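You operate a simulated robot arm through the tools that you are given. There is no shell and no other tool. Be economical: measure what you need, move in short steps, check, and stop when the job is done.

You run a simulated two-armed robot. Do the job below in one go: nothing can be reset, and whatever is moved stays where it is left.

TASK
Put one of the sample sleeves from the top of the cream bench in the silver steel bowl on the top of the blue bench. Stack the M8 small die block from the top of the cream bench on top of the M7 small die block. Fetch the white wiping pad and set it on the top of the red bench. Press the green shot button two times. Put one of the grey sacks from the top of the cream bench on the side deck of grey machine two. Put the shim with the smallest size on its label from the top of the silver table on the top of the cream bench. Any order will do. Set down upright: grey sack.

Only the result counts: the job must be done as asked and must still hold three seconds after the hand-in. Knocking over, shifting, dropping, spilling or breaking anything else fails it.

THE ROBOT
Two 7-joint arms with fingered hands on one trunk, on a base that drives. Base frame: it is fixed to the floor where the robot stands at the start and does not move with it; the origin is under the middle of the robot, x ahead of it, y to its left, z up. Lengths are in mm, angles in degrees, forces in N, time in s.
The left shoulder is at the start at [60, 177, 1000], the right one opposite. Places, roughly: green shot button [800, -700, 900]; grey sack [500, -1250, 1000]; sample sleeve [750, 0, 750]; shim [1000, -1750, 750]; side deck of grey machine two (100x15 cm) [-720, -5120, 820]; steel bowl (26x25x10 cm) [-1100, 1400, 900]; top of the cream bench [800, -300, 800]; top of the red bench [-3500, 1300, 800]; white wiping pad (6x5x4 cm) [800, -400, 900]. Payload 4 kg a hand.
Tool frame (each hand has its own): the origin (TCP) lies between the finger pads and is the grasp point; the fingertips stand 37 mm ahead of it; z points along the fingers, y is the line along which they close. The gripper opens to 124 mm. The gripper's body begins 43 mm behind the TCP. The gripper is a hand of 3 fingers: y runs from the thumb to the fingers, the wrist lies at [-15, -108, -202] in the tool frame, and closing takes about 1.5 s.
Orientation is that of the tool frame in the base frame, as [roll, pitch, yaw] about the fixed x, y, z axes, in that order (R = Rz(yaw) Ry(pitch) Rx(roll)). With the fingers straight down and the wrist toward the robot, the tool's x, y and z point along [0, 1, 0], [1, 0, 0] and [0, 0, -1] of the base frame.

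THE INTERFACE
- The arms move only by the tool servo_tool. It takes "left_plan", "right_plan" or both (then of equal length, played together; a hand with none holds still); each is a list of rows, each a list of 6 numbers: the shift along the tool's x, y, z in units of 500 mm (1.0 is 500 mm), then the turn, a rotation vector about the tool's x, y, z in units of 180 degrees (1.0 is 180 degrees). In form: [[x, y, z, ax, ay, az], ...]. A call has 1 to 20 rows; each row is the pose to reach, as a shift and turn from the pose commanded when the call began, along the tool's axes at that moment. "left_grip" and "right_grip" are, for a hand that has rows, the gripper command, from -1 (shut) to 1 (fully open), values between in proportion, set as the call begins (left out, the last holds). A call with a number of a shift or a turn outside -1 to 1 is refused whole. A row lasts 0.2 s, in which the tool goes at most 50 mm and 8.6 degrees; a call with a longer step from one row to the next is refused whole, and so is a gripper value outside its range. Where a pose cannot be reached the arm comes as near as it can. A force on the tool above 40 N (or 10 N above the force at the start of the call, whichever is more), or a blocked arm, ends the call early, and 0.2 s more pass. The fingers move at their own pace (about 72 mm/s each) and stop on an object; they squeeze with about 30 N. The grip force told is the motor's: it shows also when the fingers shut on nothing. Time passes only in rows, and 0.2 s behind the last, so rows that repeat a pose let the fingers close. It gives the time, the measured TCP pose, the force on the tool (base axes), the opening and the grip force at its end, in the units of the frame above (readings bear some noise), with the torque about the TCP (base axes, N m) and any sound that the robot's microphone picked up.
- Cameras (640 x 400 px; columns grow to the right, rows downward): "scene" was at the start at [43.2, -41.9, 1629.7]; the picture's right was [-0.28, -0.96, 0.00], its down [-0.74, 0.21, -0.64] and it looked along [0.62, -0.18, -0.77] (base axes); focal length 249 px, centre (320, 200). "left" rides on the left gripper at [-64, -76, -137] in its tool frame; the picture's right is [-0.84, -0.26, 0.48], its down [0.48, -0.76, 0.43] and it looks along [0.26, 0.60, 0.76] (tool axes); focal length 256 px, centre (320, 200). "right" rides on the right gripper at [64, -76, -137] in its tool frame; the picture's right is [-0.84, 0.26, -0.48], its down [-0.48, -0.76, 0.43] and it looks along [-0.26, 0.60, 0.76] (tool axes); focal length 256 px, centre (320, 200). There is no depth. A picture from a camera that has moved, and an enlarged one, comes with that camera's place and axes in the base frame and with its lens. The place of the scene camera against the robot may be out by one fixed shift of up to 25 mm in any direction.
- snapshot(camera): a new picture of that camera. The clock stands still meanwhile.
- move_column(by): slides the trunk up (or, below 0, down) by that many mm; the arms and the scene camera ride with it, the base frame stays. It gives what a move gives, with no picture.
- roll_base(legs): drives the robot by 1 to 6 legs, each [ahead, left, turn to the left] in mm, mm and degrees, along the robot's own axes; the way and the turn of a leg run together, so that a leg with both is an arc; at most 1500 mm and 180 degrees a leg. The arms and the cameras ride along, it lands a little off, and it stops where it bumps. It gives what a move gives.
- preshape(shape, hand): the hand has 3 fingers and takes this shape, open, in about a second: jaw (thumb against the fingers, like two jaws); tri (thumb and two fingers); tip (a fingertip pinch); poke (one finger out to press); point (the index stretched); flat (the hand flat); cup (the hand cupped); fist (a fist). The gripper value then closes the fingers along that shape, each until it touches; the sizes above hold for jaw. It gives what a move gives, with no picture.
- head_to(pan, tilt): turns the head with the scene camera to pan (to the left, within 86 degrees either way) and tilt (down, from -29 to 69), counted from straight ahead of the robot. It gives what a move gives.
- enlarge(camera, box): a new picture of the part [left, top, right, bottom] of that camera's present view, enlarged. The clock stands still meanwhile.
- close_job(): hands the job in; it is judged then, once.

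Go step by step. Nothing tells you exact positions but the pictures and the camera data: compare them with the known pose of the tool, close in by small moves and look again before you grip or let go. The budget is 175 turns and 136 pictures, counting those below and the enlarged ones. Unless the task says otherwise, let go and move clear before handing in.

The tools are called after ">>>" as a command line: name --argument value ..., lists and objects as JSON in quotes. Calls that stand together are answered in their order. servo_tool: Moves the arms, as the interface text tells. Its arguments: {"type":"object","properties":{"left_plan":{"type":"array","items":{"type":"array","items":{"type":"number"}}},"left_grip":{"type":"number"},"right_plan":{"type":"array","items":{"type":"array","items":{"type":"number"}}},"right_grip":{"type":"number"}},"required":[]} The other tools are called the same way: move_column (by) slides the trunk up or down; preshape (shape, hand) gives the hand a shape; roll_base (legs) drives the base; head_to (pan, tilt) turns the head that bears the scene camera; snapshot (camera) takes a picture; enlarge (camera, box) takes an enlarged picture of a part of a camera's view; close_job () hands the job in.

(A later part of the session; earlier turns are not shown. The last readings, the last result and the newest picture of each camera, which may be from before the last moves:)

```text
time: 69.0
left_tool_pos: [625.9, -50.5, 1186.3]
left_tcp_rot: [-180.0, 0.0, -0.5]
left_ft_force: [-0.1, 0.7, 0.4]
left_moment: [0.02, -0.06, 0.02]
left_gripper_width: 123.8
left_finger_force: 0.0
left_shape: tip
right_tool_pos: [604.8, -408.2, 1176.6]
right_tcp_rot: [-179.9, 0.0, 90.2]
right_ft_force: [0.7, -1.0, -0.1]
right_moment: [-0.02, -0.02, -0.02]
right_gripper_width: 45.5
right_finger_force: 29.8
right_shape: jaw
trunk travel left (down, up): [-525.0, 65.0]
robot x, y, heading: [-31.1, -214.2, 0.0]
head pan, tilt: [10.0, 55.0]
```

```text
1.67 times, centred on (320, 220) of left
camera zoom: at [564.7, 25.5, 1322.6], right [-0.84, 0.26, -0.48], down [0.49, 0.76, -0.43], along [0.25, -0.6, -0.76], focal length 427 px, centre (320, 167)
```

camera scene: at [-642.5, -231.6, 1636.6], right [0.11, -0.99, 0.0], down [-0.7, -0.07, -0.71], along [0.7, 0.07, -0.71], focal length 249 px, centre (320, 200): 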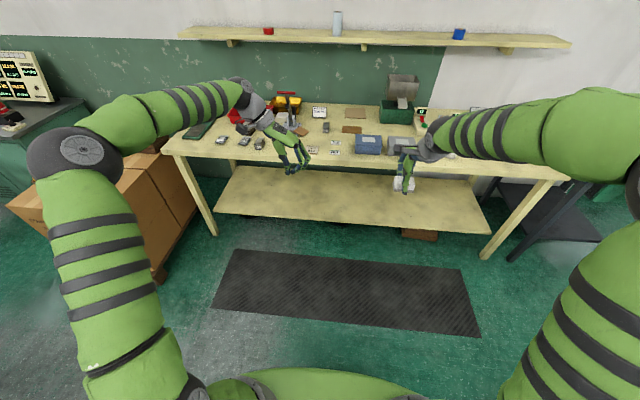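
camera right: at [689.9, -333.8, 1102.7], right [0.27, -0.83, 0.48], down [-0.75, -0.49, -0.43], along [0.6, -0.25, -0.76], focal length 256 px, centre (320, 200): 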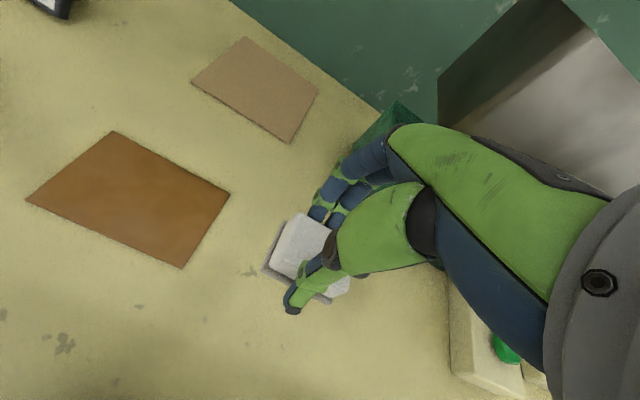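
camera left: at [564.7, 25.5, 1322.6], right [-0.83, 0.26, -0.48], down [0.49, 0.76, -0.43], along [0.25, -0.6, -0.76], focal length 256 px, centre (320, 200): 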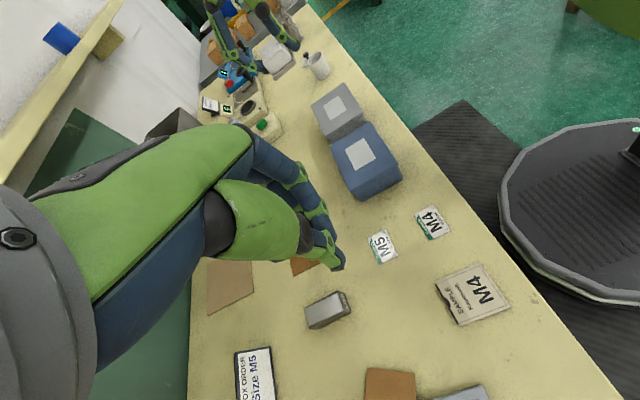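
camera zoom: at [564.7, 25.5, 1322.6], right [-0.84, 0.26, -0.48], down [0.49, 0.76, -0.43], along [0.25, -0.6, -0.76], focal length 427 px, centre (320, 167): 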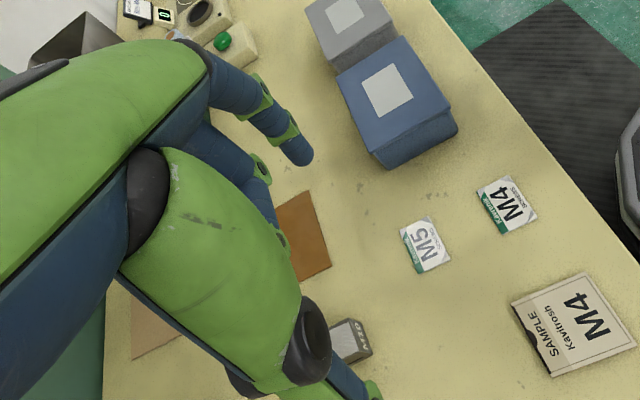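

Fingers at wide opening splay, so contact height matters. The sleeve's tilt on the plate lifts its sides a bit; I'll try a grip across its long sides just right of the plate, watching the width closely. First hover and look.

>>> preshape --hand "left" --shape "jaw"

>>> servo_tool --left_plan '[[0.02, -0.02, 0.03, 0, 0, -0.045], [0.04, -0.04, 0.06, 0, 0, -0.09], [0.06, -0.06, 0.1, 0, 0, -0.135], [0.09, -0.09, 0.14, 0, 0, -0.18], [0.12, -0.12, 0.18, 0, 0, -0.225], [0.15, -0.15, 0.22, 0, 0, -0.27], [0.157, -0.157, 0.27, 0, 0, -0.315], [0.157, -0.157, 0.32, 0, 0, -0.36], [0.157, -0.157, 0.352, 0, 0, -0.397], [0.157, -0.157, 0.352, 0, 0, -0.397]]' --left_grip 0.62

>>> snapshot --camera "left"

>>> enlarge --camera "scene" --box '[260, 110, 360, 190]'

```text
time: 69.9
left_tool_pos: [625.9, -49.9, 1186.8]
left_tcp_rot: [-180.0, 0.0, -0.5]
left_ft_force: [-0.1, 1.0, 0.1]
left_moment: [0.01, 0.01, 0.03]
left_gripper_width: 123.8
left_finger_force: 0.1
left_shape: jaw
right_tool_pos: [604.7, -407.7, 1175.8]
right_tcp_rot: [-179.8, 0.0, 90.2]
right_ft_force: [-0.5, -0.2, -1.0]
right_moment: [-0.04, 0.02, -0.03]
right_gripper_width: 45.7
right_finger_force: 30.6
right_shape: jaw
trunk travel left (down, up): [-525.0, 65.0]
robot x, y, heading: [-30.5, -214.7, 0.1]
head pan, tilt: [10.0, 55.0]
```

```text
time: 72.1
left_tool_pos: [705.4, 28.1, 1009.2]
left_tcp_rot: [180.0, 0.0, 71.0]
left_ft_force: [-0.7, 0.2, 0.1]
left_moment: [0.01, 0.0, 0.03]
left_gripper_width: 100.8
left_finger_force: 0.1
left_shape: jaw
right_tool_pos: [604.0, -408.0, 1175.3]
right_tcp_rot: [179.9, 0.0, 90.2]
right_ft_force: [0.4, -0.8, 0.0]
right_moment: [-0.02, 0.01, -0.01]
right_gripper_width: 45.6
right_finger_force: 29.9
right_shape: jaw
trunk travel left (down, up): [-525.0, 65.0]
robot x, y, heading: [-30.3, -212.1, -0.4]
head pan, tilt: [10.0, 55.0]
```

```text
73 pictures are left
camera left: at [614.8, -8.5, 1145.2], right [-0.51, -0.71, -0.48], down [-0.56, 0.7, -0.44], along [0.65, 0.05, -0.76], focal length 256 px, centre (320, 200)
```

left: 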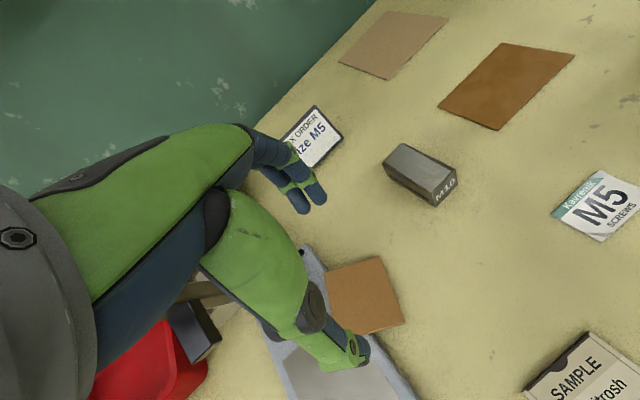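

```text
5.00 times, centred on (310, 150) of scene
camera zoom: at [10.0, -220.6, 1623.2], right [0.17, -0.98, 0.0], down [-0.81, -0.14, -0.57], along [0.56, 0.1, -0.82], focal length 1247 px, centre (370, 450)
```

zoom: 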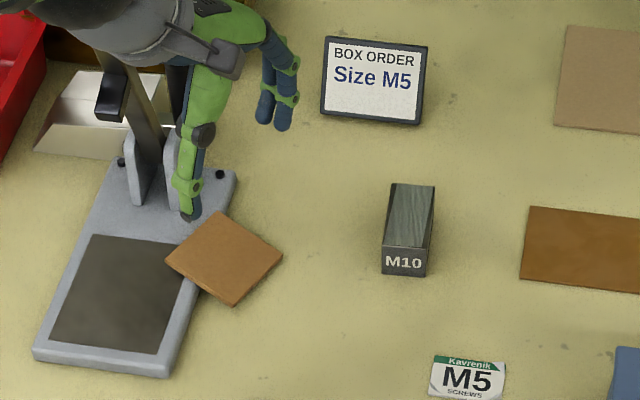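

The estimates match the left view. I lower to fingertip height ~863 and look at the thumb against the plate.

>>> servo_tool --left_plan '[[0, 0, 0.07, 0, 0, 0], [0, 0, 0.14, 0, 0, 0], [0, 0, 0.19, 0, 0, 0], [0, 0, 0.212, 0, 0, 0], [0, 0, 0.212, 0, 0, 0]]'

>>> enlarge --camera "scene" --box '[270, 130, 330, 180]'

>>> enlarge --camera "left" --box '[240, 180, 480, 380]'

```text
time: 73.3
left_tool_pos: [704.3, 28.8, 905.8]
left_tcp_rot: [180.0, -0.1, 70.9]
left_ft_force: [0.2, 0.2, -0.9]
left_moment: [0.03, 0.01, 0.0]
left_gripper_width: 100.6
left_finger_force: 0.0
left_shape: jaw
right_tool_pos: [605.5, -407.8, 1176.2]
right_tcp_rot: [179.9, 0.0, 90.2]
right_ft_force: [-1.2, 0.3, -0.9]
right_moment: [0.0, -0.01, -0.01]
right_gripper_width: 45.8
right_finger_force: 29.9
right_shape: jaw
trunk travel left (down, up): [-525.0, 65.0]
robot x, y, heading: [-30.2, -211.7, 0.1]
head pan, tilt: [10.0, 55.0]
```

```text
8.00 times, centred on (300, 155) of scene
camera zoom: at [10.0, -220.9, 1623.2], right [0.17, -0.98, 0.0], down [-0.81, -0.14, -0.57], along [0.56, 0.1, -0.82], focal length 1995 px, centre (480, 560)
```

zoom: 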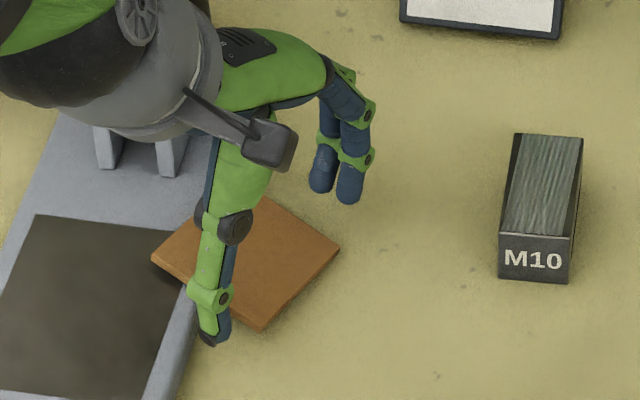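

```text
2.00 times, centred on (360, 280) of left
camera zoom: at [614.2, -7.6, 1040.8], right [-0.52, -0.71, -0.48], down [-0.56, 0.7, -0.43], along [0.65, 0.05, -0.76], focal length 512 px, centre (240, 40)
```

zoom: 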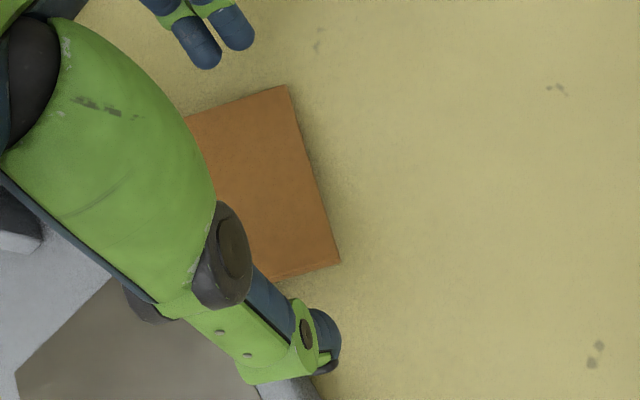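

The thumb clears the plate. I lower to the bench and close.

>>> servo_tool --left_plan '[[0, 0, 0.014, 0, 0, 0], [0, 0, 0.026, 0, 0, 0], [0, 0, 0.033, 0, 0, 0], [0, 0, 0.034, 0, 0, 0]]'

>>> servo_tool --left_plan '[[0, 0, 0, 0, 0, 0], [0, 0, 0, 0, 0, 0], [0, 0, 0, 0, 0, 0], [0, 0, 0, 0, 0, 0], [0, 0, 0, 0, 0, 0], [0, 0, 0, 0, 0, 0]]' --left_grip -1

>>> enlarge --camera "scene" --box '[270, 130, 330, 180]'

```text
time: 74.3
left_tool_pos: [704.9, 27.8, 887.1]
left_tcp_rot: [180.0, 0.1, 71.1]
left_ft_force: [-0.4, -0.2, 1.4]
left_moment: [0.03, -0.01, -0.02]
left_gripper_width: 100.9
left_finger_force: 0.1
left_shape: jaw
right_tool_pos: [605.3, -408.7, 1175.6]
right_tcp_rot: [-180.0, 0.0, 90.2]
right_ft_force: [0.5, -0.5, -1.1]
right_moment: [-0.01, 0.0, 0.0]
right_gripper_width: 45.3
right_finger_force: 30.3
right_shape: jaw
trunk travel left (down, up): [-525.0, 65.0]
robot x, y, heading: [-28.8, -211.9, 0.1]
head pan, tilt: [10.0, 55.0]
```

```text
time: 75.7
left_tool_pos: [705.5, 26.7, 888.4]
left_tcp_rot: [179.8, -0.1, 70.9]
left_ft_force: [-2.1, -3.0, 12.0]
left_moment: [-0.14, -0.03, -0.02]
left_gripper_width: 73.8
left_finger_force: 30.5
left_shape: jaw
right_tool_pos: [604.5, -407.3, 1176.2]
right_tcp_rot: [179.9, 0.1, 90.1]
right_ft_force: [-0.6, 0.3, -0.6]
right_moment: [-0.02, -0.02, -0.01]
right_gripper_width: 45.5
right_finger_force: 30.0
right_shape: jaw
trunk travel left (down, up): [-525.0, 65.0]
robot x, y, heading: [-32.7, -213.1, -0.2]
head pan, tilt: [10.0, 55.0]
```

```text
8.00 times, centred on (300, 155) of scene
camera zoom: at [8.7, -221.5, 1623.3], right [0.17, -0.98, 0.0], down [-0.81, -0.14, -0.57], along [0.57, 0.1, -0.82], focal length 1995 px, centre (480, 560)
```

zoom: 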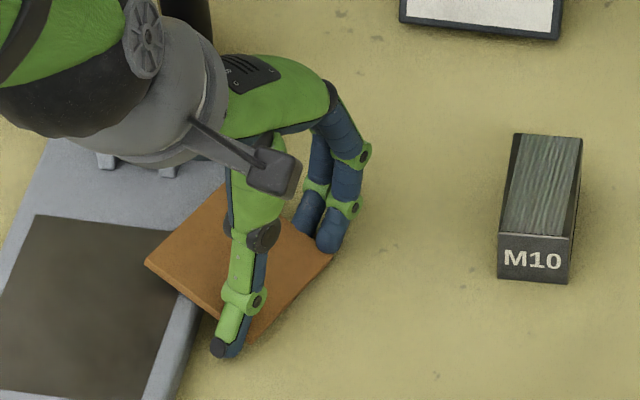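

Gripped at 73.8 mm. I lift 15 mm slowly and hold to watch for slip.

>>> servo_tool --left_plan '[[0, 0, -0.006, 0, 0, 0], [0, 0, -0.012, 0, 0, 0], [0, 0, -0.02, 0, 0, 0], [0, 0, -0.03, 0, 0, 0], [0, 0, -0.03, 0, 0, 0]]'

>>> enlarge --camera "scene" --box '[270, 130, 330, 180]'

```text
time: 76.9
left_tool_pos: [703.6, 27.9, 904.1]
left_tcp_rot: [-179.9, 0.0, 70.9]
left_ft_force: [0.3, 0.1, -0.8]
left_moment: [0.0, 0.02, 0.03]
left_gripper_width: 73.7
left_finger_force: 29.8
left_shape: jaw
right_tool_pos: [605.6, -409.6, 1176.9]
right_tcp_rot: [180.0, 0.0, 90.2]
right_ft_force: [0.1, 0.3, -1.4]
right_moment: [0.01, -0.04, -0.04]
right_gripper_width: 45.6
right_finger_force: 29.9
right_shape: jaw
trunk travel left (down, up): [-525.0, 65.0]
robot x, y, heading: [-32.2, -213.2, 0.2]
head pan, tilt: [10.0, 55.0]
```

```text
8.00 times, centred on (300, 155) of scene
camera zoom: at [10.2, -220.9, 1623.2], right [0.17, -0.98, 0.0], down [-0.81, -0.14, -0.57], along [0.56, 0.1, -0.82], focal length 1995 px, centre (480, 560)
```

zoom: 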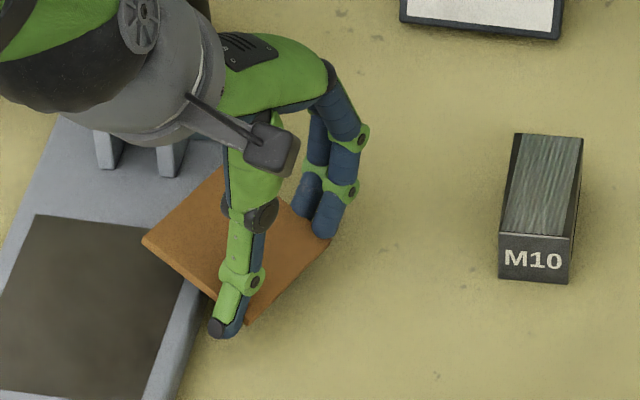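

Stable at 73.7 mm. I keep lifting moderately and check again.

>>> servo_tool --left_plan '[[0, 0, -0.03, 0, 0, 0], [0, -0.02, -0.06, 0, 0, 0], [0, -0.04, -0.1, 0, 0, 0], [0, -0.06, -0.14, 0, 0, 0], [0, -0.08, -0.18, 0, 0, 0], [0, -0.1, -0.22, 0, 0, 0], [0, -0.1, -0.26, 0, 0, 0], [0, -0.1, -0.3, 0, 0, 0], [0, -0.1, -0.3, 0, 0, 0], [0, -0.1, -0.3, 0, 0, 0], [0, -0.1, -0.3, 0, 0, 0]]'

>>> enlarge --camera "scene" --box '[260, 70, 360, 150]'

```text
time: 79.3
left_tool_pos: [657.1, 44.2, 1052.7]
left_tcp_rot: [-180.0, 0.0, 70.9]
left_ft_force: [-0.1, 0.2, -1.3]
left_moment: [-0.02, 0.0, 0.01]
left_gripper_width: 73.1
left_finger_force: 30.3
left_shape: jaw
right_tool_pos: [605.5, -407.2, 1176.4]
right_tcp_rot: [180.0, -0.1, 90.2]
right_ft_force: [0.1, 0.3, 0.1]
right_moment: [0.01, -0.01, 0.01]
right_gripper_width: 45.4
right_finger_force: 29.8
right_shape: jaw
trunk travel left (down, up): [-525.0, 65.0]
robot x, y, heading: [-29.6, -212.0, 0.2]
head pan, tilt: [10.0, 55.0]
```

```text
5.00 times, centred on (310, 110) of scene
camera zoom: at [10.1, -220.9, 1623.2], right [0.17, -0.98, 0.0], down [-0.81, -0.14, -0.57], along [0.56, 0.1, -0.82], focal length 1247 px, centre (370, 650)
```

zoom: 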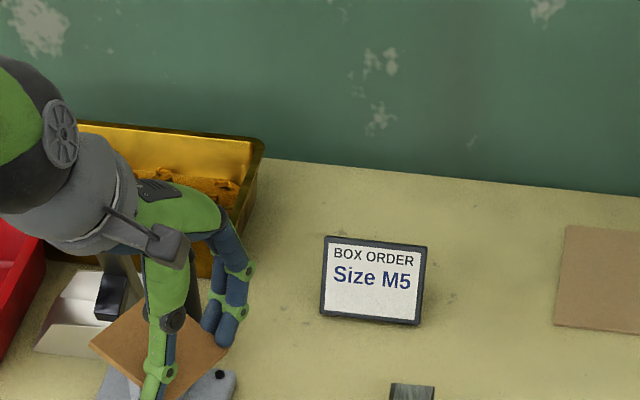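

The sleeve holds (73 mm). I raise it a bit more, back off, turn toward the blue bench and check again.

>>> servo_tool --left_plan '[[0, 0, -0.04, 0, 0, 0], [0, 0, -0.08, 0, 0, 0], [0, 0, -0.12, 0, 0, 0], [0, 0, -0.16, 0, 0, 0], [0, 0, -0.2, 0, 0, 0], [0, 0, -0.2, 0, 0, 0]]'

>>> roll_base --legs '[[-460, 0, 0]]'

>>> roll_base --legs '[[0, 0, 123]]'

>>> head_to --pan 0 --tilt 30

>>> snapshot --camera "scene"

```text
time: 80.7
left_tool_pos: [658.0, 43.4, 1152.2]
left_tcp_rot: [-180.0, 0.0, 70.9]
left_ft_force: [0.1, 0.8, 0.6]
left_moment: [-0.02, 0.01, 0.02]
left_gripper_width: 73.3
left_finger_force: 30.0
left_shape: jaw
right_tool_pos: [605.7, -406.3, 1175.5]
right_tcp_rot: [180.0, 0.0, 90.2]
right_ft_force: [-0.3, 0.1, -1.1]
right_moment: [-0.02, 0.02, 0.02]
right_gripper_width: 45.5
right_finger_force: 30.3
right_shape: jaw
trunk travel left (down, up): [-525.0, 65.0]
robot x, y, heading: [-30.0, -209.4, -0.0]
head pan, tilt: [10.0, 55.0]
```

```text
time: 83.5
left_tool_pos: [190.6, 40.6, 1152.9]
left_tcp_rot: [-180.0, -0.1, 70.7]
left_ft_force: [0.0, -0.2, 0.0]
left_moment: [-0.02, -0.01, 0.02]
left_gripper_width: 73.0
left_finger_force: 30.1
left_shape: jaw
right_tool_pos: [136.1, -411.5, 1176.0]
right_tcp_rot: [179.9, 0.0, 89.9]
right_ft_force: [-0.2, -0.4, -0.2]
right_moment: [0.02, -0.04, 0.01]
right_gripper_width: 45.4
right_finger_force: 29.9
right_shape: jaw
trunk travel left (down, up): [-525.0, 65.0]
robot x, y, heading: [-500.4, -209.7, -0.6]
head pan, tilt: [10.0, 55.0]
```

```text
time: 89.0
left_tool_pos: [-1078.2, 236.1, 1152.1]
left_tcp_rot: [-180.0, -0.1, -167.2]
left_ft_force: [-0.1, 0.6, -0.1]
left_moment: [0.01, 0.01, 0.06]
left_gripper_width: 73.2
left_finger_force: 29.5
left_shape: jaw
right_tool_pos: [-668.1, 430.6, 1176.0]
right_tcp_rot: [-180.0, 0.0, -148.0]
right_ft_force: [-0.3, -1.0, 0.0]
right_moment: [0.07, 0.02, -0.03]
right_gripper_width: 45.2
right_finger_force: 30.3
right_shape: jaw
trunk travel left (down, up): [-525.0, 65.0]
robot x, y, heading: [-499.9, -210.9, 121.8]
head pan, tilt: [10.0, 55.0]
```

```text
time: 89.8
left_tool_pos: [-1078.0, 236.6, 1152.0]
left_tcp_rot: [180.0, -0.2, -167.2]
left_ft_force: [-0.4, -0.2, -0.2]
left_moment: [0.03, -0.01, 0.0]
left_gripper_width: 73.1
left_finger_force: 29.7
left_shape: jaw
right_tool_pos: [-667.4, 431.0, 1175.3]
right_tcp_rot: [180.0, 0.0, -148.0]
right_ft_force: [-0.8, 0.4, -1.0]
right_moment: [-0.02, 0.01, 0.0]
right_gripper_width: 45.2
right_finger_force: 29.9
right_shape: jaw
trunk travel left (down, up): [-525.0, 65.0]
robot x, y, heading: [-495.9, -209.6, 121.9]
head pan, tilt: [0.0, 30.0]
```

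```text
66 pictures are left
camera scene: at [-530.8, -180.6, 1659.2], right [0.85, 0.53, 0.0], down [0.26, -0.43, -0.87], along [-0.46, 0.73, -0.5], focal length 249 px, centre (320, 200)
```

scene: 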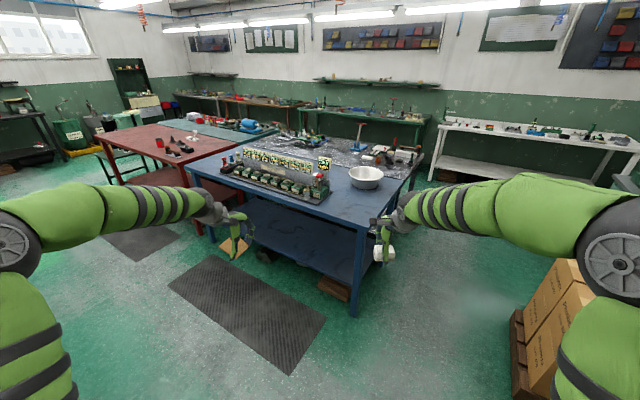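

The sleeve is still held; bowl ≈[-1129,1364]. I drive to about (-490,950), keeping the heading.

>>> roll_base --legs '[[982, -618, 0]]'

>>> head_to --pan 25 --tilt 45

>>> snapshot --camera "scene"

>>> snapshot --camera "left"

```text
time: 95.8
left_tool_pos: [-1089.2, 1399.8, 1152.6]
left_tcp_rot: [180.0, 0.0, -166.9]
left_ft_force: [0.2, 0.2, -0.2]
left_moment: [0.02, -0.02, -0.05]
left_gripper_width: 73.3
left_finger_force: 30.2
left_shape: jaw
right_tool_pos: [-679.0, 1596.8, 1175.5]
right_tcp_rot: [179.9, 0.0, -147.6]
right_ft_force: [0.2, 0.1, -0.2]
right_moment: [0.02, 0.0, -0.02]
right_gripper_width: 45.2
right_finger_force: 30.0
right_shape: jaw
trunk travel left (down, up): [-525.0, 65.0]
robot x, y, heading: [-501.7, 952.1, 122.2]
head pan, tilt: [0.0, 30.0]
```

```text
time: 96.7
left_tool_pos: [-1090.4, 1399.7, 1152.1]
left_tcp_rot: [-180.0, 0.0, -166.9]
left_ft_force: [0.0, 0.8, 0.3]
left_moment: [-0.04, -0.04, 0.0]
left_gripper_width: 73.3
left_finger_force: 30.0
left_shape: jaw
right_tool_pos: [-679.0, 1596.6, 1177.8]
right_tcp_rot: [-180.0, -0.2, -147.7]
right_ft_force: [-0.1, 0.3, -0.5]
right_moment: [0.02, -0.01, -0.01]
right_gripper_width: 45.1
right_finger_force: 30.4
right_shape: jaw
trunk travel left (down, up): [-525.0, 65.0]
robot x, y, heading: [-508.5, 955.4, 122.1]
head pan, tilt: [25.0, 45.0]
```

```text
65 pictures are left
camera scene: at [-558.8, 953.2, 1636.7], right [0.54, 0.84, 0.0], down [0.59, -0.38, -0.71], along [-0.59, 0.38, -0.71], focal length 249 px, centre (320, 200)
```

scene: 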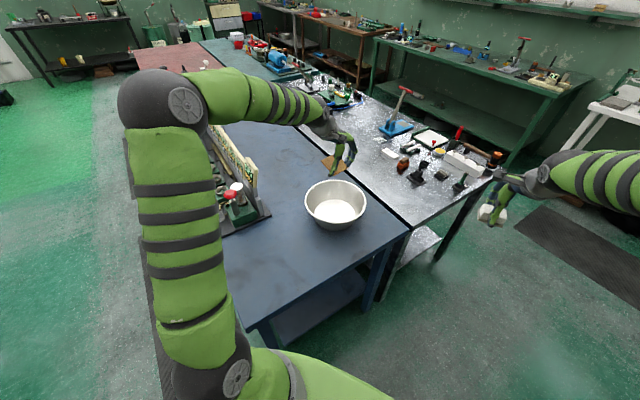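

```text
64 pictures are left
camera left: at [-1007.6, 1339.5, 1288.0], right [0.87, -0.06, -0.48], down [-0.3, -0.85, -0.43], along [-0.38, 0.52, -0.76], focal length 256 px, centre (320, 200)
```

left: 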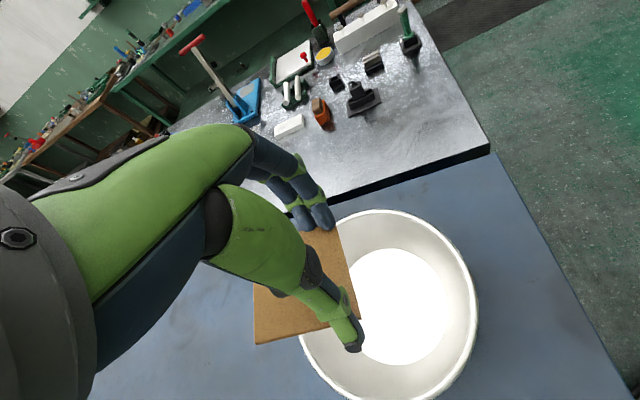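

The bowl centre is about [-1096,1389]. I centre the hand and lower to just above the rim for a check.

>>> servo_tool --left_plan '[[0, -0.01, 0.05, 0, 0, 0], [0, -0.018, 0.11, 0, 0, 0], [0, -0.018, 0.17, 0, 0, 0], [0, -0.018, 0.23, 0, 0, 0], [0, -0.018, 0.28, 0, 0, 0], [0, -0.018, 0.3, 0, 0, 0], [0, -0.018, 0.3, 0, 0, 0]]'

>>> enlarge --camera "scene" --box '[260, 120, 420, 240]'

>>> snapshot --camera "left"

```text
time: 98.3
left_tool_pos: [-1087.8, 1390.9, 1003.3]
left_tcp_rot: [-179.9, 0.0, -166.9]
left_ft_force: [-0.1, 0.0, 0.5]
left_moment: [-0.01, 0.03, 0.04]
left_gripper_width: 73.2
left_finger_force: 29.6
left_shape: jaw
right_tool_pos: [-678.8, 1596.1, 1176.5]
right_tcp_rot: [180.0, 0.1, -147.7]
right_ft_force: [0.0, 0.7, -1.0]
right_moment: [-0.02, 0.01, 0.01]
right_gripper_width: 45.3
right_finger_force: 30.1
right_shape: jaw
trunk travel left (down, up): [-525.0, 65.0]
robot x, y, heading: [-506.6, 956.9, 122.5]
head pan, tilt: [25.0, 45.0]
```

```text
3.33 times, centred on (340, 180) of scene
camera zoom: at [-558.8, 953.1, 1636.6], right [0.54, 0.84, 0.0], down [0.59, -0.38, -0.71], along [-0.59, 0.38, -0.71], focal length 831 px, centre (253, 267)
```

zoom: 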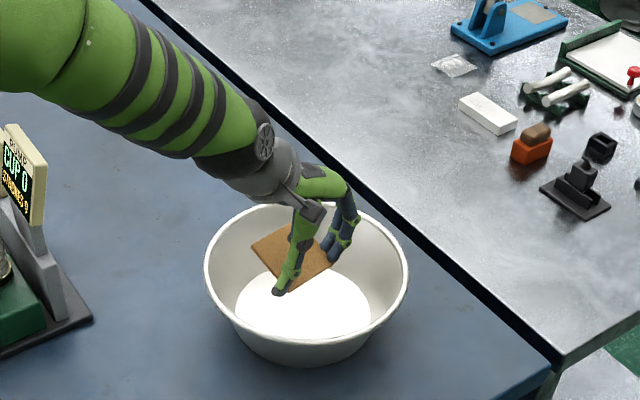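

```text
62 pictures are left
camera left: at [-1005.7, 1330.9, 1139.3], right [0.87, -0.06, -0.48], down [-0.3, -0.85, -0.43], along [-0.38, 0.52, -0.76], focal length 256 px, centre (320, 200)
```

left: 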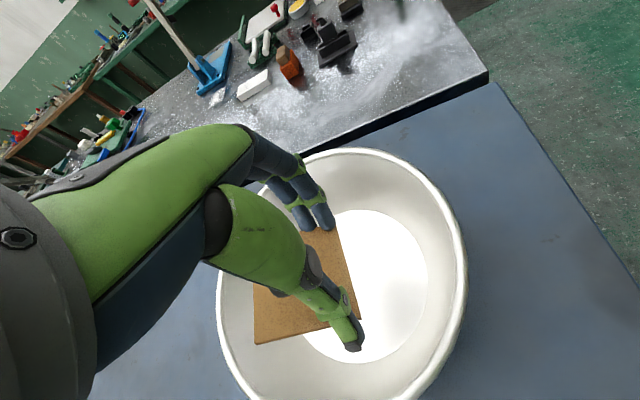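

Both views agree; I nudge 8 mm and lower into the bowl.

>>> servo_tool --left_plan '[[-0.01, 0.006, 0.02, 0, 0, 0], [-0.019, 0.012, 0.05, 0, 0, 0], [-0.019, 0.012, 0.08, 0, 0, 0], [-0.019, 0.012, 0.11, 0, 0, 0], [-0.019, 0.012, 0.14, 0, 0, 0], [-0.019, 0.012, 0.165, 0, 0, 0], [-0.019, 0.012, 0.165, 0, 0, 0]]'

>>> enlarge --camera "scene" --box '[280, 140, 400, 230]'

```text
time: 99.9
left_tool_pos: [-1079.0, 1399.6, 919.8]
left_tcp_rot: [-180.0, 0.0, -167.0]
left_ft_force: [0.4, -0.1, -1.1]
left_moment: [-0.02, -0.02, -0.06]
left_gripper_width: 73.1
left_finger_force: 30.1
left_shape: jaw
right_tool_pos: [-678.9, 1595.6, 1176.0]
right_tcp_rot: [-180.0, 0.0, -147.7]
right_ft_force: [-0.1, 0.6, -1.0]
right_moment: [-0.01, 0.02, -0.01]
right_gripper_width: 45.4
right_finger_force: 30.0
right_shape: jaw
trunk travel left (down, up): [-525.0, 65.0]
robot x, y, heading: [-504.9, 951.8, 122.3]
head pan, tilt: [25.0, 45.0]
```

```text
4.44 times, centred on (340, 185) of scene
camera zoom: at [-558.7, 953.1, 1636.6], right [0.54, 0.84, 0.0], down [0.59, -0.38, -0.71], along [-0.59, 0.38, -0.71], focal length 1108 px, centre (231, 267)
```

zoom: 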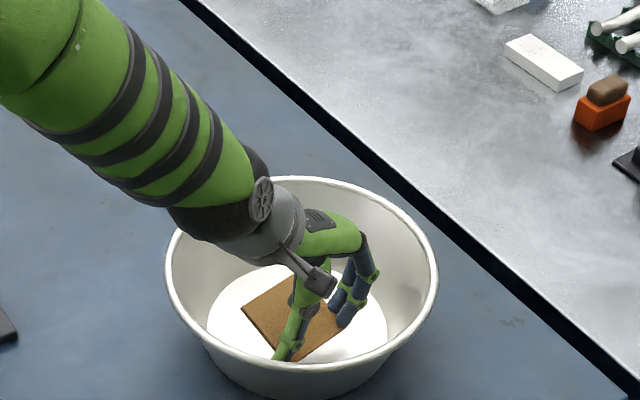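

The sleeve is well inside the bowl. I release it and lift out.

>>> servo_tool --left_plan '[[0, 0, 0, 0, 0, 0], [0, 0, 0, 0, 0, 0], [0, 0, 0, 0, 0, 0], [0, 0, 0, 0, 0, 0]]' --left_grip 0.65

>>> servo_tool --left_plan '[[0, 0, -0.03, 0, 0, 0], [0, 0, -0.08, 0, 0, 0], [0, 0, -0.16, 0, 0, 0], [0, 0, -0.25, 0, 0, 0], [0, 0, -0.34, 0, 0, 0], [0, 0, -0.43, 0, 0, 0], [0, 0, -0.5, 0, 0, 0], [0, 0, -0.5, 0, 0, 0]]'

>>> snapshot --camera "scene"

```text
time: 100.9
left_tool_pos: [-1078.5, 1400.2, 920.4]
left_tcp_rot: [179.9, 0.0, -166.9]
left_ft_force: [0.4, 0.1, 0.3]
left_moment: [0.05, 0.01, 0.01]
left_gripper_width: 102.1
left_finger_force: 0.0
left_shape: jaw
right_tool_pos: [-678.5, 1597.6, 1176.7]
right_tcp_rot: [180.0, 0.0, -147.7]
right_ft_force: [-0.4, -0.2, -1.2]
right_moment: [0.03, 0.0, 0.01]
right_gripper_width: 45.0
right_finger_force: 29.5
right_shape: jaw
trunk travel left (down, up): [-525.0, 65.0]
robot x, y, heading: [-502.6, 951.9, 122.4]
head pan, tilt: [25.0, 45.0]
```

```text
time: 102.7
left_tool_pos: [-1079.7, 1398.9, 1167.3]
left_tcp_rot: [-180.0, 0.1, -166.9]
left_ft_force: [-0.2, 0.6, -0.9]
left_moment: [-0.03, -0.02, 0.02]
left_gripper_width: 102.1
left_finger_force: 0.1
left_shape: jaw
right_tool_pos: [-678.0, 1597.0, 1176.6]
right_tcp_rot: [-179.9, 0.0, -147.7]
right_ft_force: [0.2, 0.1, -0.3]
right_moment: [-0.04, -0.03, -0.01]
right_gripper_width: 45.5
right_finger_force: 29.8
right_shape: jaw
trunk travel left (down, up): [-525.0, 65.0]
robot x, y, heading: [-503.1, 952.1, 122.5]
head pan, tilt: [25.0, 45.0]
```

```text
60 pictures are left
camera scene: at [-558.9, 953.3, 1636.6], right [0.54, 0.84, 0.0], down [0.59, -0.38, -0.71], along [-0.59, 0.38, -0.71], focal length 249 px, centre (320, 200)
```

scene: 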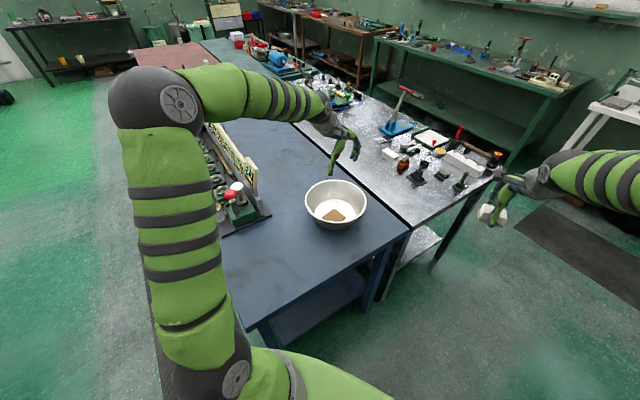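

The sleeve rests in the bowl. Now I drive with the pad along the front of the blue bench toward the red bench.

>>> roll_base --legs '[[-886, 563, 0], [0, 0, -32.4], [0, 1500, 0]]'

>>> head_to --pan 35 --tilt 30

>>> snapshot --camera "scene"

```text
time: 116.8
left_tool_pos: [-2310.0, 514.5, 1168.5]
left_tcp_rot: [-180.0, 0.0, 164.0]
left_ft_force: [-0.1, -0.1, -0.8]
left_moment: [-0.02, 0.01, -0.07]
left_gripper_width: 101.9
left_finger_force: 0.0
left_shape: jaw
right_tool_pos: [-1865.2, 492.9, 1176.9]
right_tcp_rot: [-180.0, 0.0, -176.8]
right_ft_force: [0.2, 0.1, 0.0]
right_moment: [-0.01, -0.01, -0.01]
right_gripper_width: 45.0
right_finger_force: 31.0
right_shape: jaw
trunk travel left (down, up): [-525.0, 65.0]
robot x, y, heading: [-2022.8, -149.2, 93.3]
head pan, tilt: [25.0, 45.0]
```

```text
time: 117.6
left_tool_pos: [-2309.8, 515.2, 1167.3]
left_tcp_rot: [179.9, -0.1, 164.1]
left_ft_force: [-0.4, 0.2, 0.1]
left_moment: [-0.01, -0.04, -0.01]
left_gripper_width: 102.0
left_finger_force: 0.1
left_shape: jaw
right_tool_pos: [-1864.0, 495.0, 1176.1]
right_tcp_rot: [-180.0, 0.0, -176.8]
right_ft_force: [0.9, -0.3, -0.3]
right_moment: [0.03, -0.02, -0.01]
right_gripper_width: 44.8
right_finger_force: 29.9
right_shape: jaw
trunk travel left (down, up): [-525.0, 65.0]
robot x, y, heading: [-2025.0, -150.6, 93.4]
head pan, tilt: [35.0, 30.0]
```

```text
59 pictures are left
camera scene: at [-2078.3, -130.4, 1659.2], right [0.79, 0.62, 0.0], down [0.31, -0.39, -0.87], along [-0.54, 0.68, -0.5], focal length 249 px, centre (320, 200)
```

scene: 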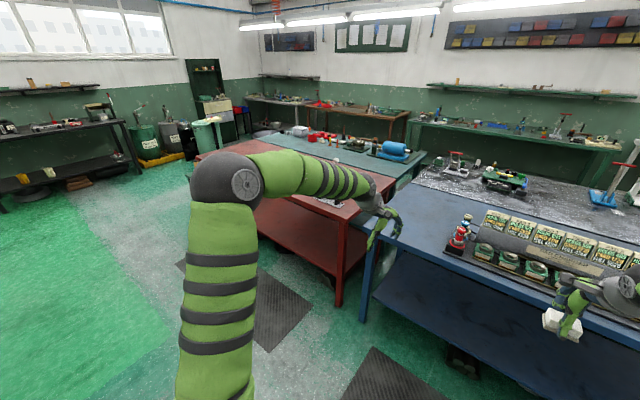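

The red bench's front edge is at y≈870, x from about -2730 to -4300. I go on left and look for a free spot.

>>> roll_base --legs '[[0, 1150, -3.4]]'

>>> head_to --pan 0 --tilt 35

>>> snapshot --camera "scene"

```text
time: 123.5
left_tool_pos: [-3414.3, 512.4, 1168.3]
left_tcp_rot: [180.0, 0.0, 159.8]
left_ft_force: [0.1, 0.2, -0.8]
left_moment: [0.0, -0.01, 0.02]
left_gripper_width: 102.3
left_finger_force: 0.1
left_shape: jaw
right_tool_pos: [-2969.8, 457.7, 1175.9]
right_tcp_rot: [180.0, 0.0, 179.0]
right_ft_force: [-0.2, -0.2, -0.5]
right_moment: [0.01, 0.01, 0.05]
right_gripper_width: 45.1
right_finger_force: 30.1
right_shape: jaw
trunk travel left (down, up): [-525.0, 65.0]
robot x, y, heading: [-3176.0, -174.0, 88.9]
head pan, tilt: [35.0, 30.0]
```

```text
time: 124.5
left_tool_pos: [-3413.9, 512.8, 1167.6]
left_tcp_rot: [-180.0, 0.0, 159.9]
left_ft_force: [-0.8, -0.8, 0.0]
left_moment: [0.02, 0.02, 0.02]
left_gripper_width: 102.1
left_finger_force: 0.1
left_shape: jaw
right_tool_pos: [-2970.0, 457.2, 1175.2]
right_tcp_rot: [-179.9, 0.0, 179.0]
right_ft_force: [-0.5, 0.0, -0.3]
right_moment: [-0.01, 0.0, -0.01]
right_gripper_width: 45.1
right_finger_force: 29.4
right_shape: jaw
trunk travel left (down, up): [-525.0, 65.0]
robot x, y, heading: [-3177.4, -172.6, 89.1]
head pan, tilt: [0.0, 35.0]
```

```text
58 pictures are left
camera scene: at [-3176.4, -135.3, 1651.5], right [1.0, -0.02, 0.0], down [-0.01, -0.57, -0.82], along [0.01, 0.82, -0.57], focal length 249 px, centre (320, 200)
```

scene: 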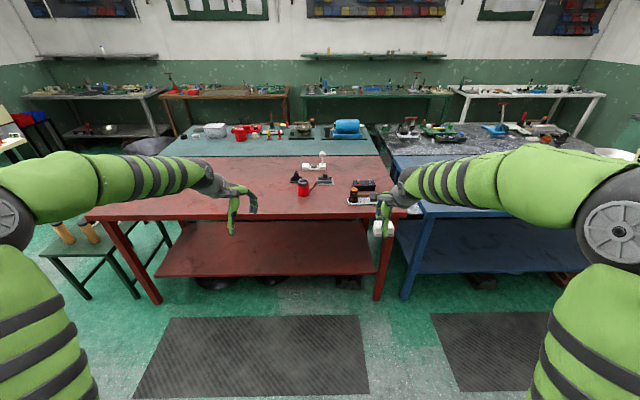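

The left part of the red bench's top is empty (around [-3450,950]). I drive diagonally to bring the pad above it.

>>> roll_base --legs '[[465, 481, 0]]'

>>> head_to --pan -10 --tilt 50

>>> snapshot --camera "scene"

>>> snapshot --camera "right"

```text
time: 128.2
left_tool_pos: [-3885.8, 994.5, 1167.4]
left_tcp_rot: [180.0, 0.1, 159.5]
left_ft_force: [-0.1, 0.5, 0.0]
left_moment: [-0.02, 0.0, 0.06]
left_gripper_width: 101.9
left_finger_force: 0.0
left_shape: jaw
right_tool_pos: [-3442.8, 937.0, 1175.5]
right_tcp_rot: [180.0, 0.1, 178.8]
right_ft_force: [-0.3, 0.1, -1.5]
right_moment: [-0.05, -0.02, -0.01]
right_gripper_width: 45.1
right_finger_force: 30.1
right_shape: jaw
trunk travel left (down, up): [-525.0, 65.0]
robot x, y, heading: [-3646.2, 306.3, 88.7]
head pan, tilt: [0.0, 35.0]
```

```text
time: 129.0
left_tool_pos: [-3885.2, 993.3, 1168.2]
left_tcp_rot: [-180.0, 0.0, 159.7]
left_ft_force: [-0.2, -0.4, 0.0]
left_moment: [0.01, -0.01, 0.01]
left_gripper_width: 101.9
left_finger_force: 0.0
left_shape: jaw
right_tool_pos: [-3441.8, 937.7, 1176.2]
right_tcp_rot: [180.0, 0.0, 178.9]
right_ft_force: [-0.1, 1.0, -1.2]
right_moment: [-0.01, -0.01, 0.01]
right_gripper_width: 45.0
right_finger_force: 29.7
right_shape: jaw
trunk travel left (down, up): [-525.0, 65.0]
robot x, y, heading: [-3654.0, 306.3, 88.7]
head pan, tilt: [-10.0, 50.0]
```

```text
57 pictures are left
camera scene: at [-3638.2, 332.6, 1629.8], right [0.98, -0.2, 0.0], down [-0.15, -0.75, -0.64], along [0.13, 0.63, -0.77], focal length 249 px, centre (320, 200)
```

scene: 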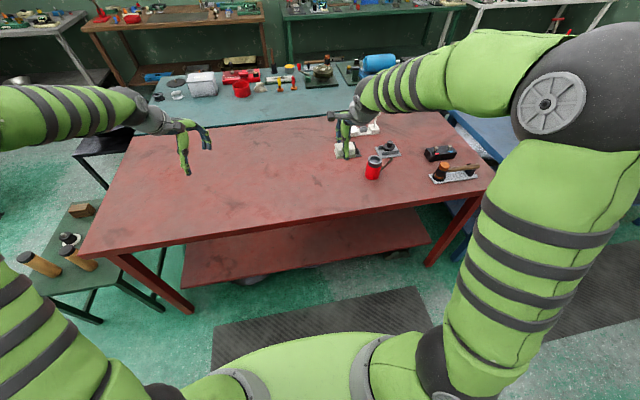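

```text
56 pictures are left
camera right: at [-3508.0, 864.6, 1311.9], right [0.84, 0.24, 0.48], down [0.47, -0.77, -0.43], along [0.27, 0.59, -0.76], focal length 256 px, centre (320, 200)
```

right: 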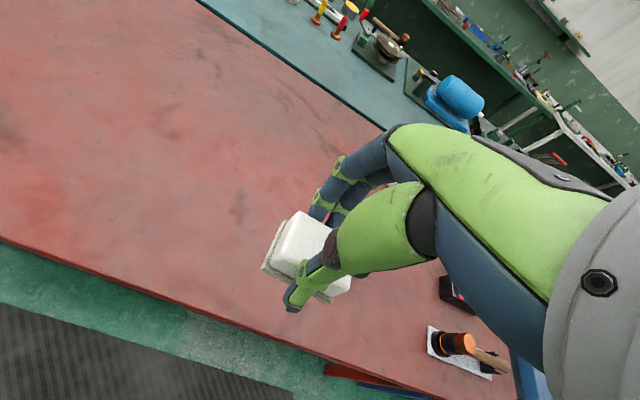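

The bench top seems to be at z≈800 with its front edge near y=924. I move the pad inward to about [-3480,1030] and lower to z≈890.

>>> servo_tool --right_plan '[[0.03, 0.06, 0.03, 0, 0, 0], [0.06, 0.12, 0.08, 0, 0, 0], [0.08, 0.185, 0.13, 0, 0, 0], [0.08, 0.185, 0.21, 0, 0, 0], [0.08, 0.185, 0.29, 0, 0, 0], [0.08, 0.185, 0.37, 0, 0, 0], [0.08, 0.185, 0.45, 0, 0, 0], [0.08, 0.185, 0.53, 0, 0, 0], [0.08, 0.185, 0.57, 0, 0, 0], [0.08, 0.185, 0.57, 0, 0, 0]]'

>>> enlarge --camera "scene" --box '[260, 100, 420, 220]'

>>> snapshot --camera "right"

```text
time: 131.2
left_tool_pos: [-3885.6, 990.7, 1168.9]
left_tcp_rot: [179.8, -0.1, 159.7]
left_ft_force: [-0.3, 0.7, -0.5]
left_moment: [0.0, 0.01, 0.03]
left_gripper_width: 102.2
left_finger_force: 0.0
left_shape: jaw
right_tool_pos: [-3480.5, 1031.8, 895.9]
right_tcp_rot: [179.6, -0.1, 178.8]
right_ft_force: [3.3, -0.2, 27.4]
right_moment: [0.78, -0.02, -0.09]
right_gripper_width: 46.7
right_finger_force: 29.8
right_shape: jaw
trunk travel left (down, up): [-525.0, 65.0]
robot x, y, heading: [-3655.2, 308.7, 88.7]
head pan, tilt: [-10.0, 50.0]
```

```text
3.33 times, centred on (340, 160) of scene
camera zoom: at [-3638.5, 329.7, 1630.3], right [0.98, -0.2, 0.0], down [-0.15, -0.75, -0.64], along [0.13, 0.63, -0.77], focal length 831 px, centre (253, 333)
```

zoom: 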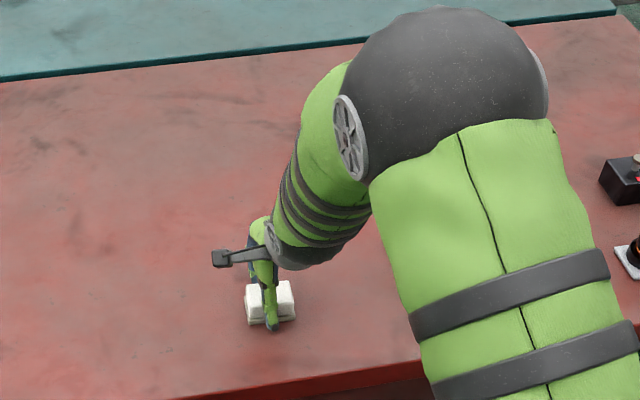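

```text
54 pictures are left
camera right: at [-3546.9, 956.8, 1030.4], right [0.84, 0.24, 0.48], down [0.47, -0.77, -0.44], along [0.27, 0.6, -0.76], focal length 256 px, centre (320, 200)
```

right: 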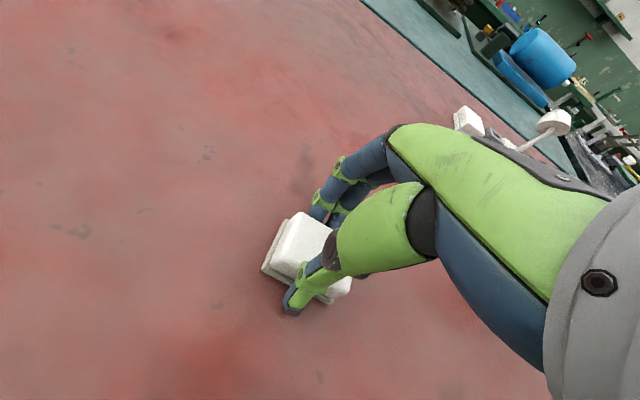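

The pad touches the bench already (bench is at ~850). I ease off 2 mm, open, and lift.

>>> servo_tool --right_plan '[[0, 0, -0.006, 0, 0, 0], [0, 0, -0.008, 0, 0, 0]]'

>>> servo_tool --right_plan '[[0, 0, 0, 0, 0, 0], [0, 0, 0, 0, 0, 0], [0, 0, 0, 0, 0, 0], [0, 0, 0, 0, 0, 0], [0, 0, 0, 0, 0, 0]]' --right_grip 0.5

>>> servo_tool --right_plan '[[0, 0, -0.03, 0, 0, 0], [0, 0, -0.08, 0, 0, 0], [0, 0, -0.16, 0, 0, 0], [0, 0, -0.25, 0, 0, 0], [0, 0, -0.34, 0, 0, 0], [0, 0, -0.43, 0, 0, 0], [0, 0, -0.52, 0, 0, 0], [0, 0, -0.56, 0, 0, 0], [0, 0, -0.56, 0, 0, 0]]'

>>> snapshot --camera "scene"

```text
time: 131.8
left_tool_pos: [-3886.3, 994.4, 1167.8]
left_tcp_rot: [180.0, 0.0, 159.6]
left_ft_force: [-0.3, -0.1, 0.3]
left_moment: [-0.03, 0.02, 0.0]
left_gripper_width: 102.2
left_finger_force: 0.1
left_shape: jaw
right_tool_pos: [-3481.1, 1030.5, 896.8]
right_tcp_rot: [180.0, 0.1, 178.8]
right_ft_force: [1.9, 5.8, 17.0]
right_moment: [0.72, -0.02, -0.03]
right_gripper_width: 46.6
right_finger_force: 29.9
right_shape: jaw
trunk travel left (down, up): [-525.0, 65.0]
robot x, y, heading: [-3653.3, 308.3, 88.7]
head pan, tilt: [-10.0, 50.0]
```

```text
time: 133.0
left_tool_pos: [-3885.5, 995.5, 1167.3]
left_tcp_rot: [-180.0, 0.0, 159.6]
left_ft_force: [-0.4, 0.1, -0.8]
left_moment: [-0.02, -0.01, -0.02]
left_gripper_width: 102.2
left_finger_force: 0.0
left_shape: jaw
right_tool_pos: [-3481.0, 1031.6, 895.6]
right_tcp_rot: [179.9, 0.0, 178.8]
right_ft_force: [-0.6, 1.2, 0.0]
right_moment: [0.04, -0.04, -0.01]
right_gripper_width: 92.8
right_finger_force: 0.1
right_shape: jaw
trunk travel left (down, up): [-525.0, 65.0]
robot x, y, heading: [-3653.4, 307.1, 88.7]
head pan, tilt: [-10.0, 50.0]
```

```text
time: 135.0
left_tool_pos: [-3885.7, 994.1, 1167.4]
left_tcp_rot: [180.0, 0.0, 159.5]
left_ft_force: [-0.3, 0.0, 0.4]
left_moment: [-0.02, 0.01, -0.01]
left_gripper_width: 101.8
left_finger_force: 0.0
left_shape: jaw
right_tool_pos: [-3480.9, 1032.2, 1175.3]
right_tcp_rot: [180.0, 0.0, 178.9]
right_ft_force: [0.1, 0.7, 0.4]
right_moment: [-0.01, 0.01, 0.03]
right_gripper_width: 92.8
right_finger_force: 0.0
right_shape: jaw
trunk travel left (down, up): [-525.0, 65.0]
robot x, y, heading: [-3655.7, 306.0, 88.9]
head pan, tilt: [-10.0, 50.0]
```

```text
53 pictures are left
camera scene: at [-3638.2, 332.5, 1629.7], right [0.98, -0.2, 0.0], down [-0.15, -0.75, -0.64], along [0.13, 0.63, -0.77], focal length 249 px, centre (320, 200)
```

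scene: 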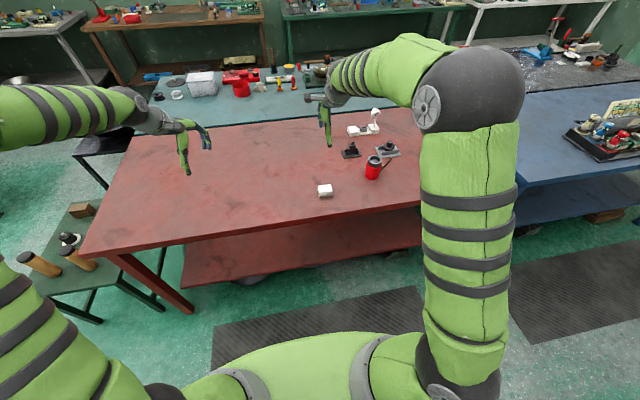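

The pad is on the red bench. I drive back toward the cream bench's right side for the shim and sack.

>>> roll_base --legs '[[-456, 0, 0], [0, -1500, 0], [0, -1500, 0], [0, -300, 0], [0, 0, -89]]'

>>> head_to --pan -55 --tilt 30

>>> snapshot --camera "scene"

```text
time: 157.3
left_tool_pos: [336.5, -13.4, 1168.5]
left_tcp_rot: [-180.0, 0.0, 69.5]
left_ft_force: [-0.7, 0.9, -0.2]
left_moment: [0.0, -0.01, 0.0]
left_gripper_width: 101.9
left_finger_force: 0.2
left_shape: jaw
right_tool_pos: [375.0, -418.8, 1173.5]
right_tcp_rot: [180.0, -0.1, 88.7]
right_ft_force: [0.1, 0.5, -0.1]
right_moment: [0.02, 0.01, 0.01]
right_gripper_width: 92.8
right_finger_force: 0.0
right_shape: jaw
trunk travel left (down, up): [-525.0, 65.0]
robot x, y, heading: [-347.0, -248.1, -1.4]
head pan, tilt: [-10.0, 50.0]
```

```text
time: 158.4
left_tool_pos: [337.0, -13.5, 1168.0]
left_tcp_rot: [-180.0, 0.0, 69.6]
left_ft_force: [-0.1, -0.9, 0.0]
left_moment: [0.01, 0.02, -0.02]
left_gripper_width: 102.1
left_finger_force: 0.0
left_shape: jaw
right_tool_pos: [373.9, -418.9, 1173.6]
right_tcp_rot: [-180.0, 0.0, 88.6]
right_ft_force: [-0.1, 0.2, -0.5]
right_moment: [0.0, -0.05, -0.01]
right_gripper_width: 92.6
right_finger_force: 0.0
right_shape: jaw
trunk travel left (down, up): [-525.0, 65.0]
robot x, y, heading: [-349.3, -249.1, -1.6]
head pan, tilt: [-55.0, 30.0]
```

```text
52 pictures are left
camera scene: at [-331.0, -340.2, 1659.2], right [-0.83, -0.55, 0.0], down [-0.28, 0.42, -0.87], along [0.48, -0.72, -0.5], focal length 249 px, centre (320, 200)
```

scene: 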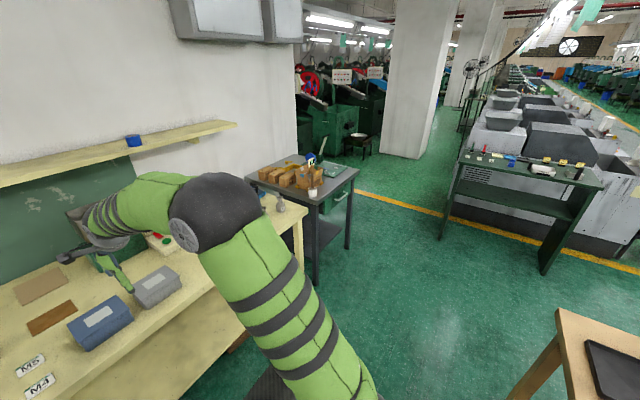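

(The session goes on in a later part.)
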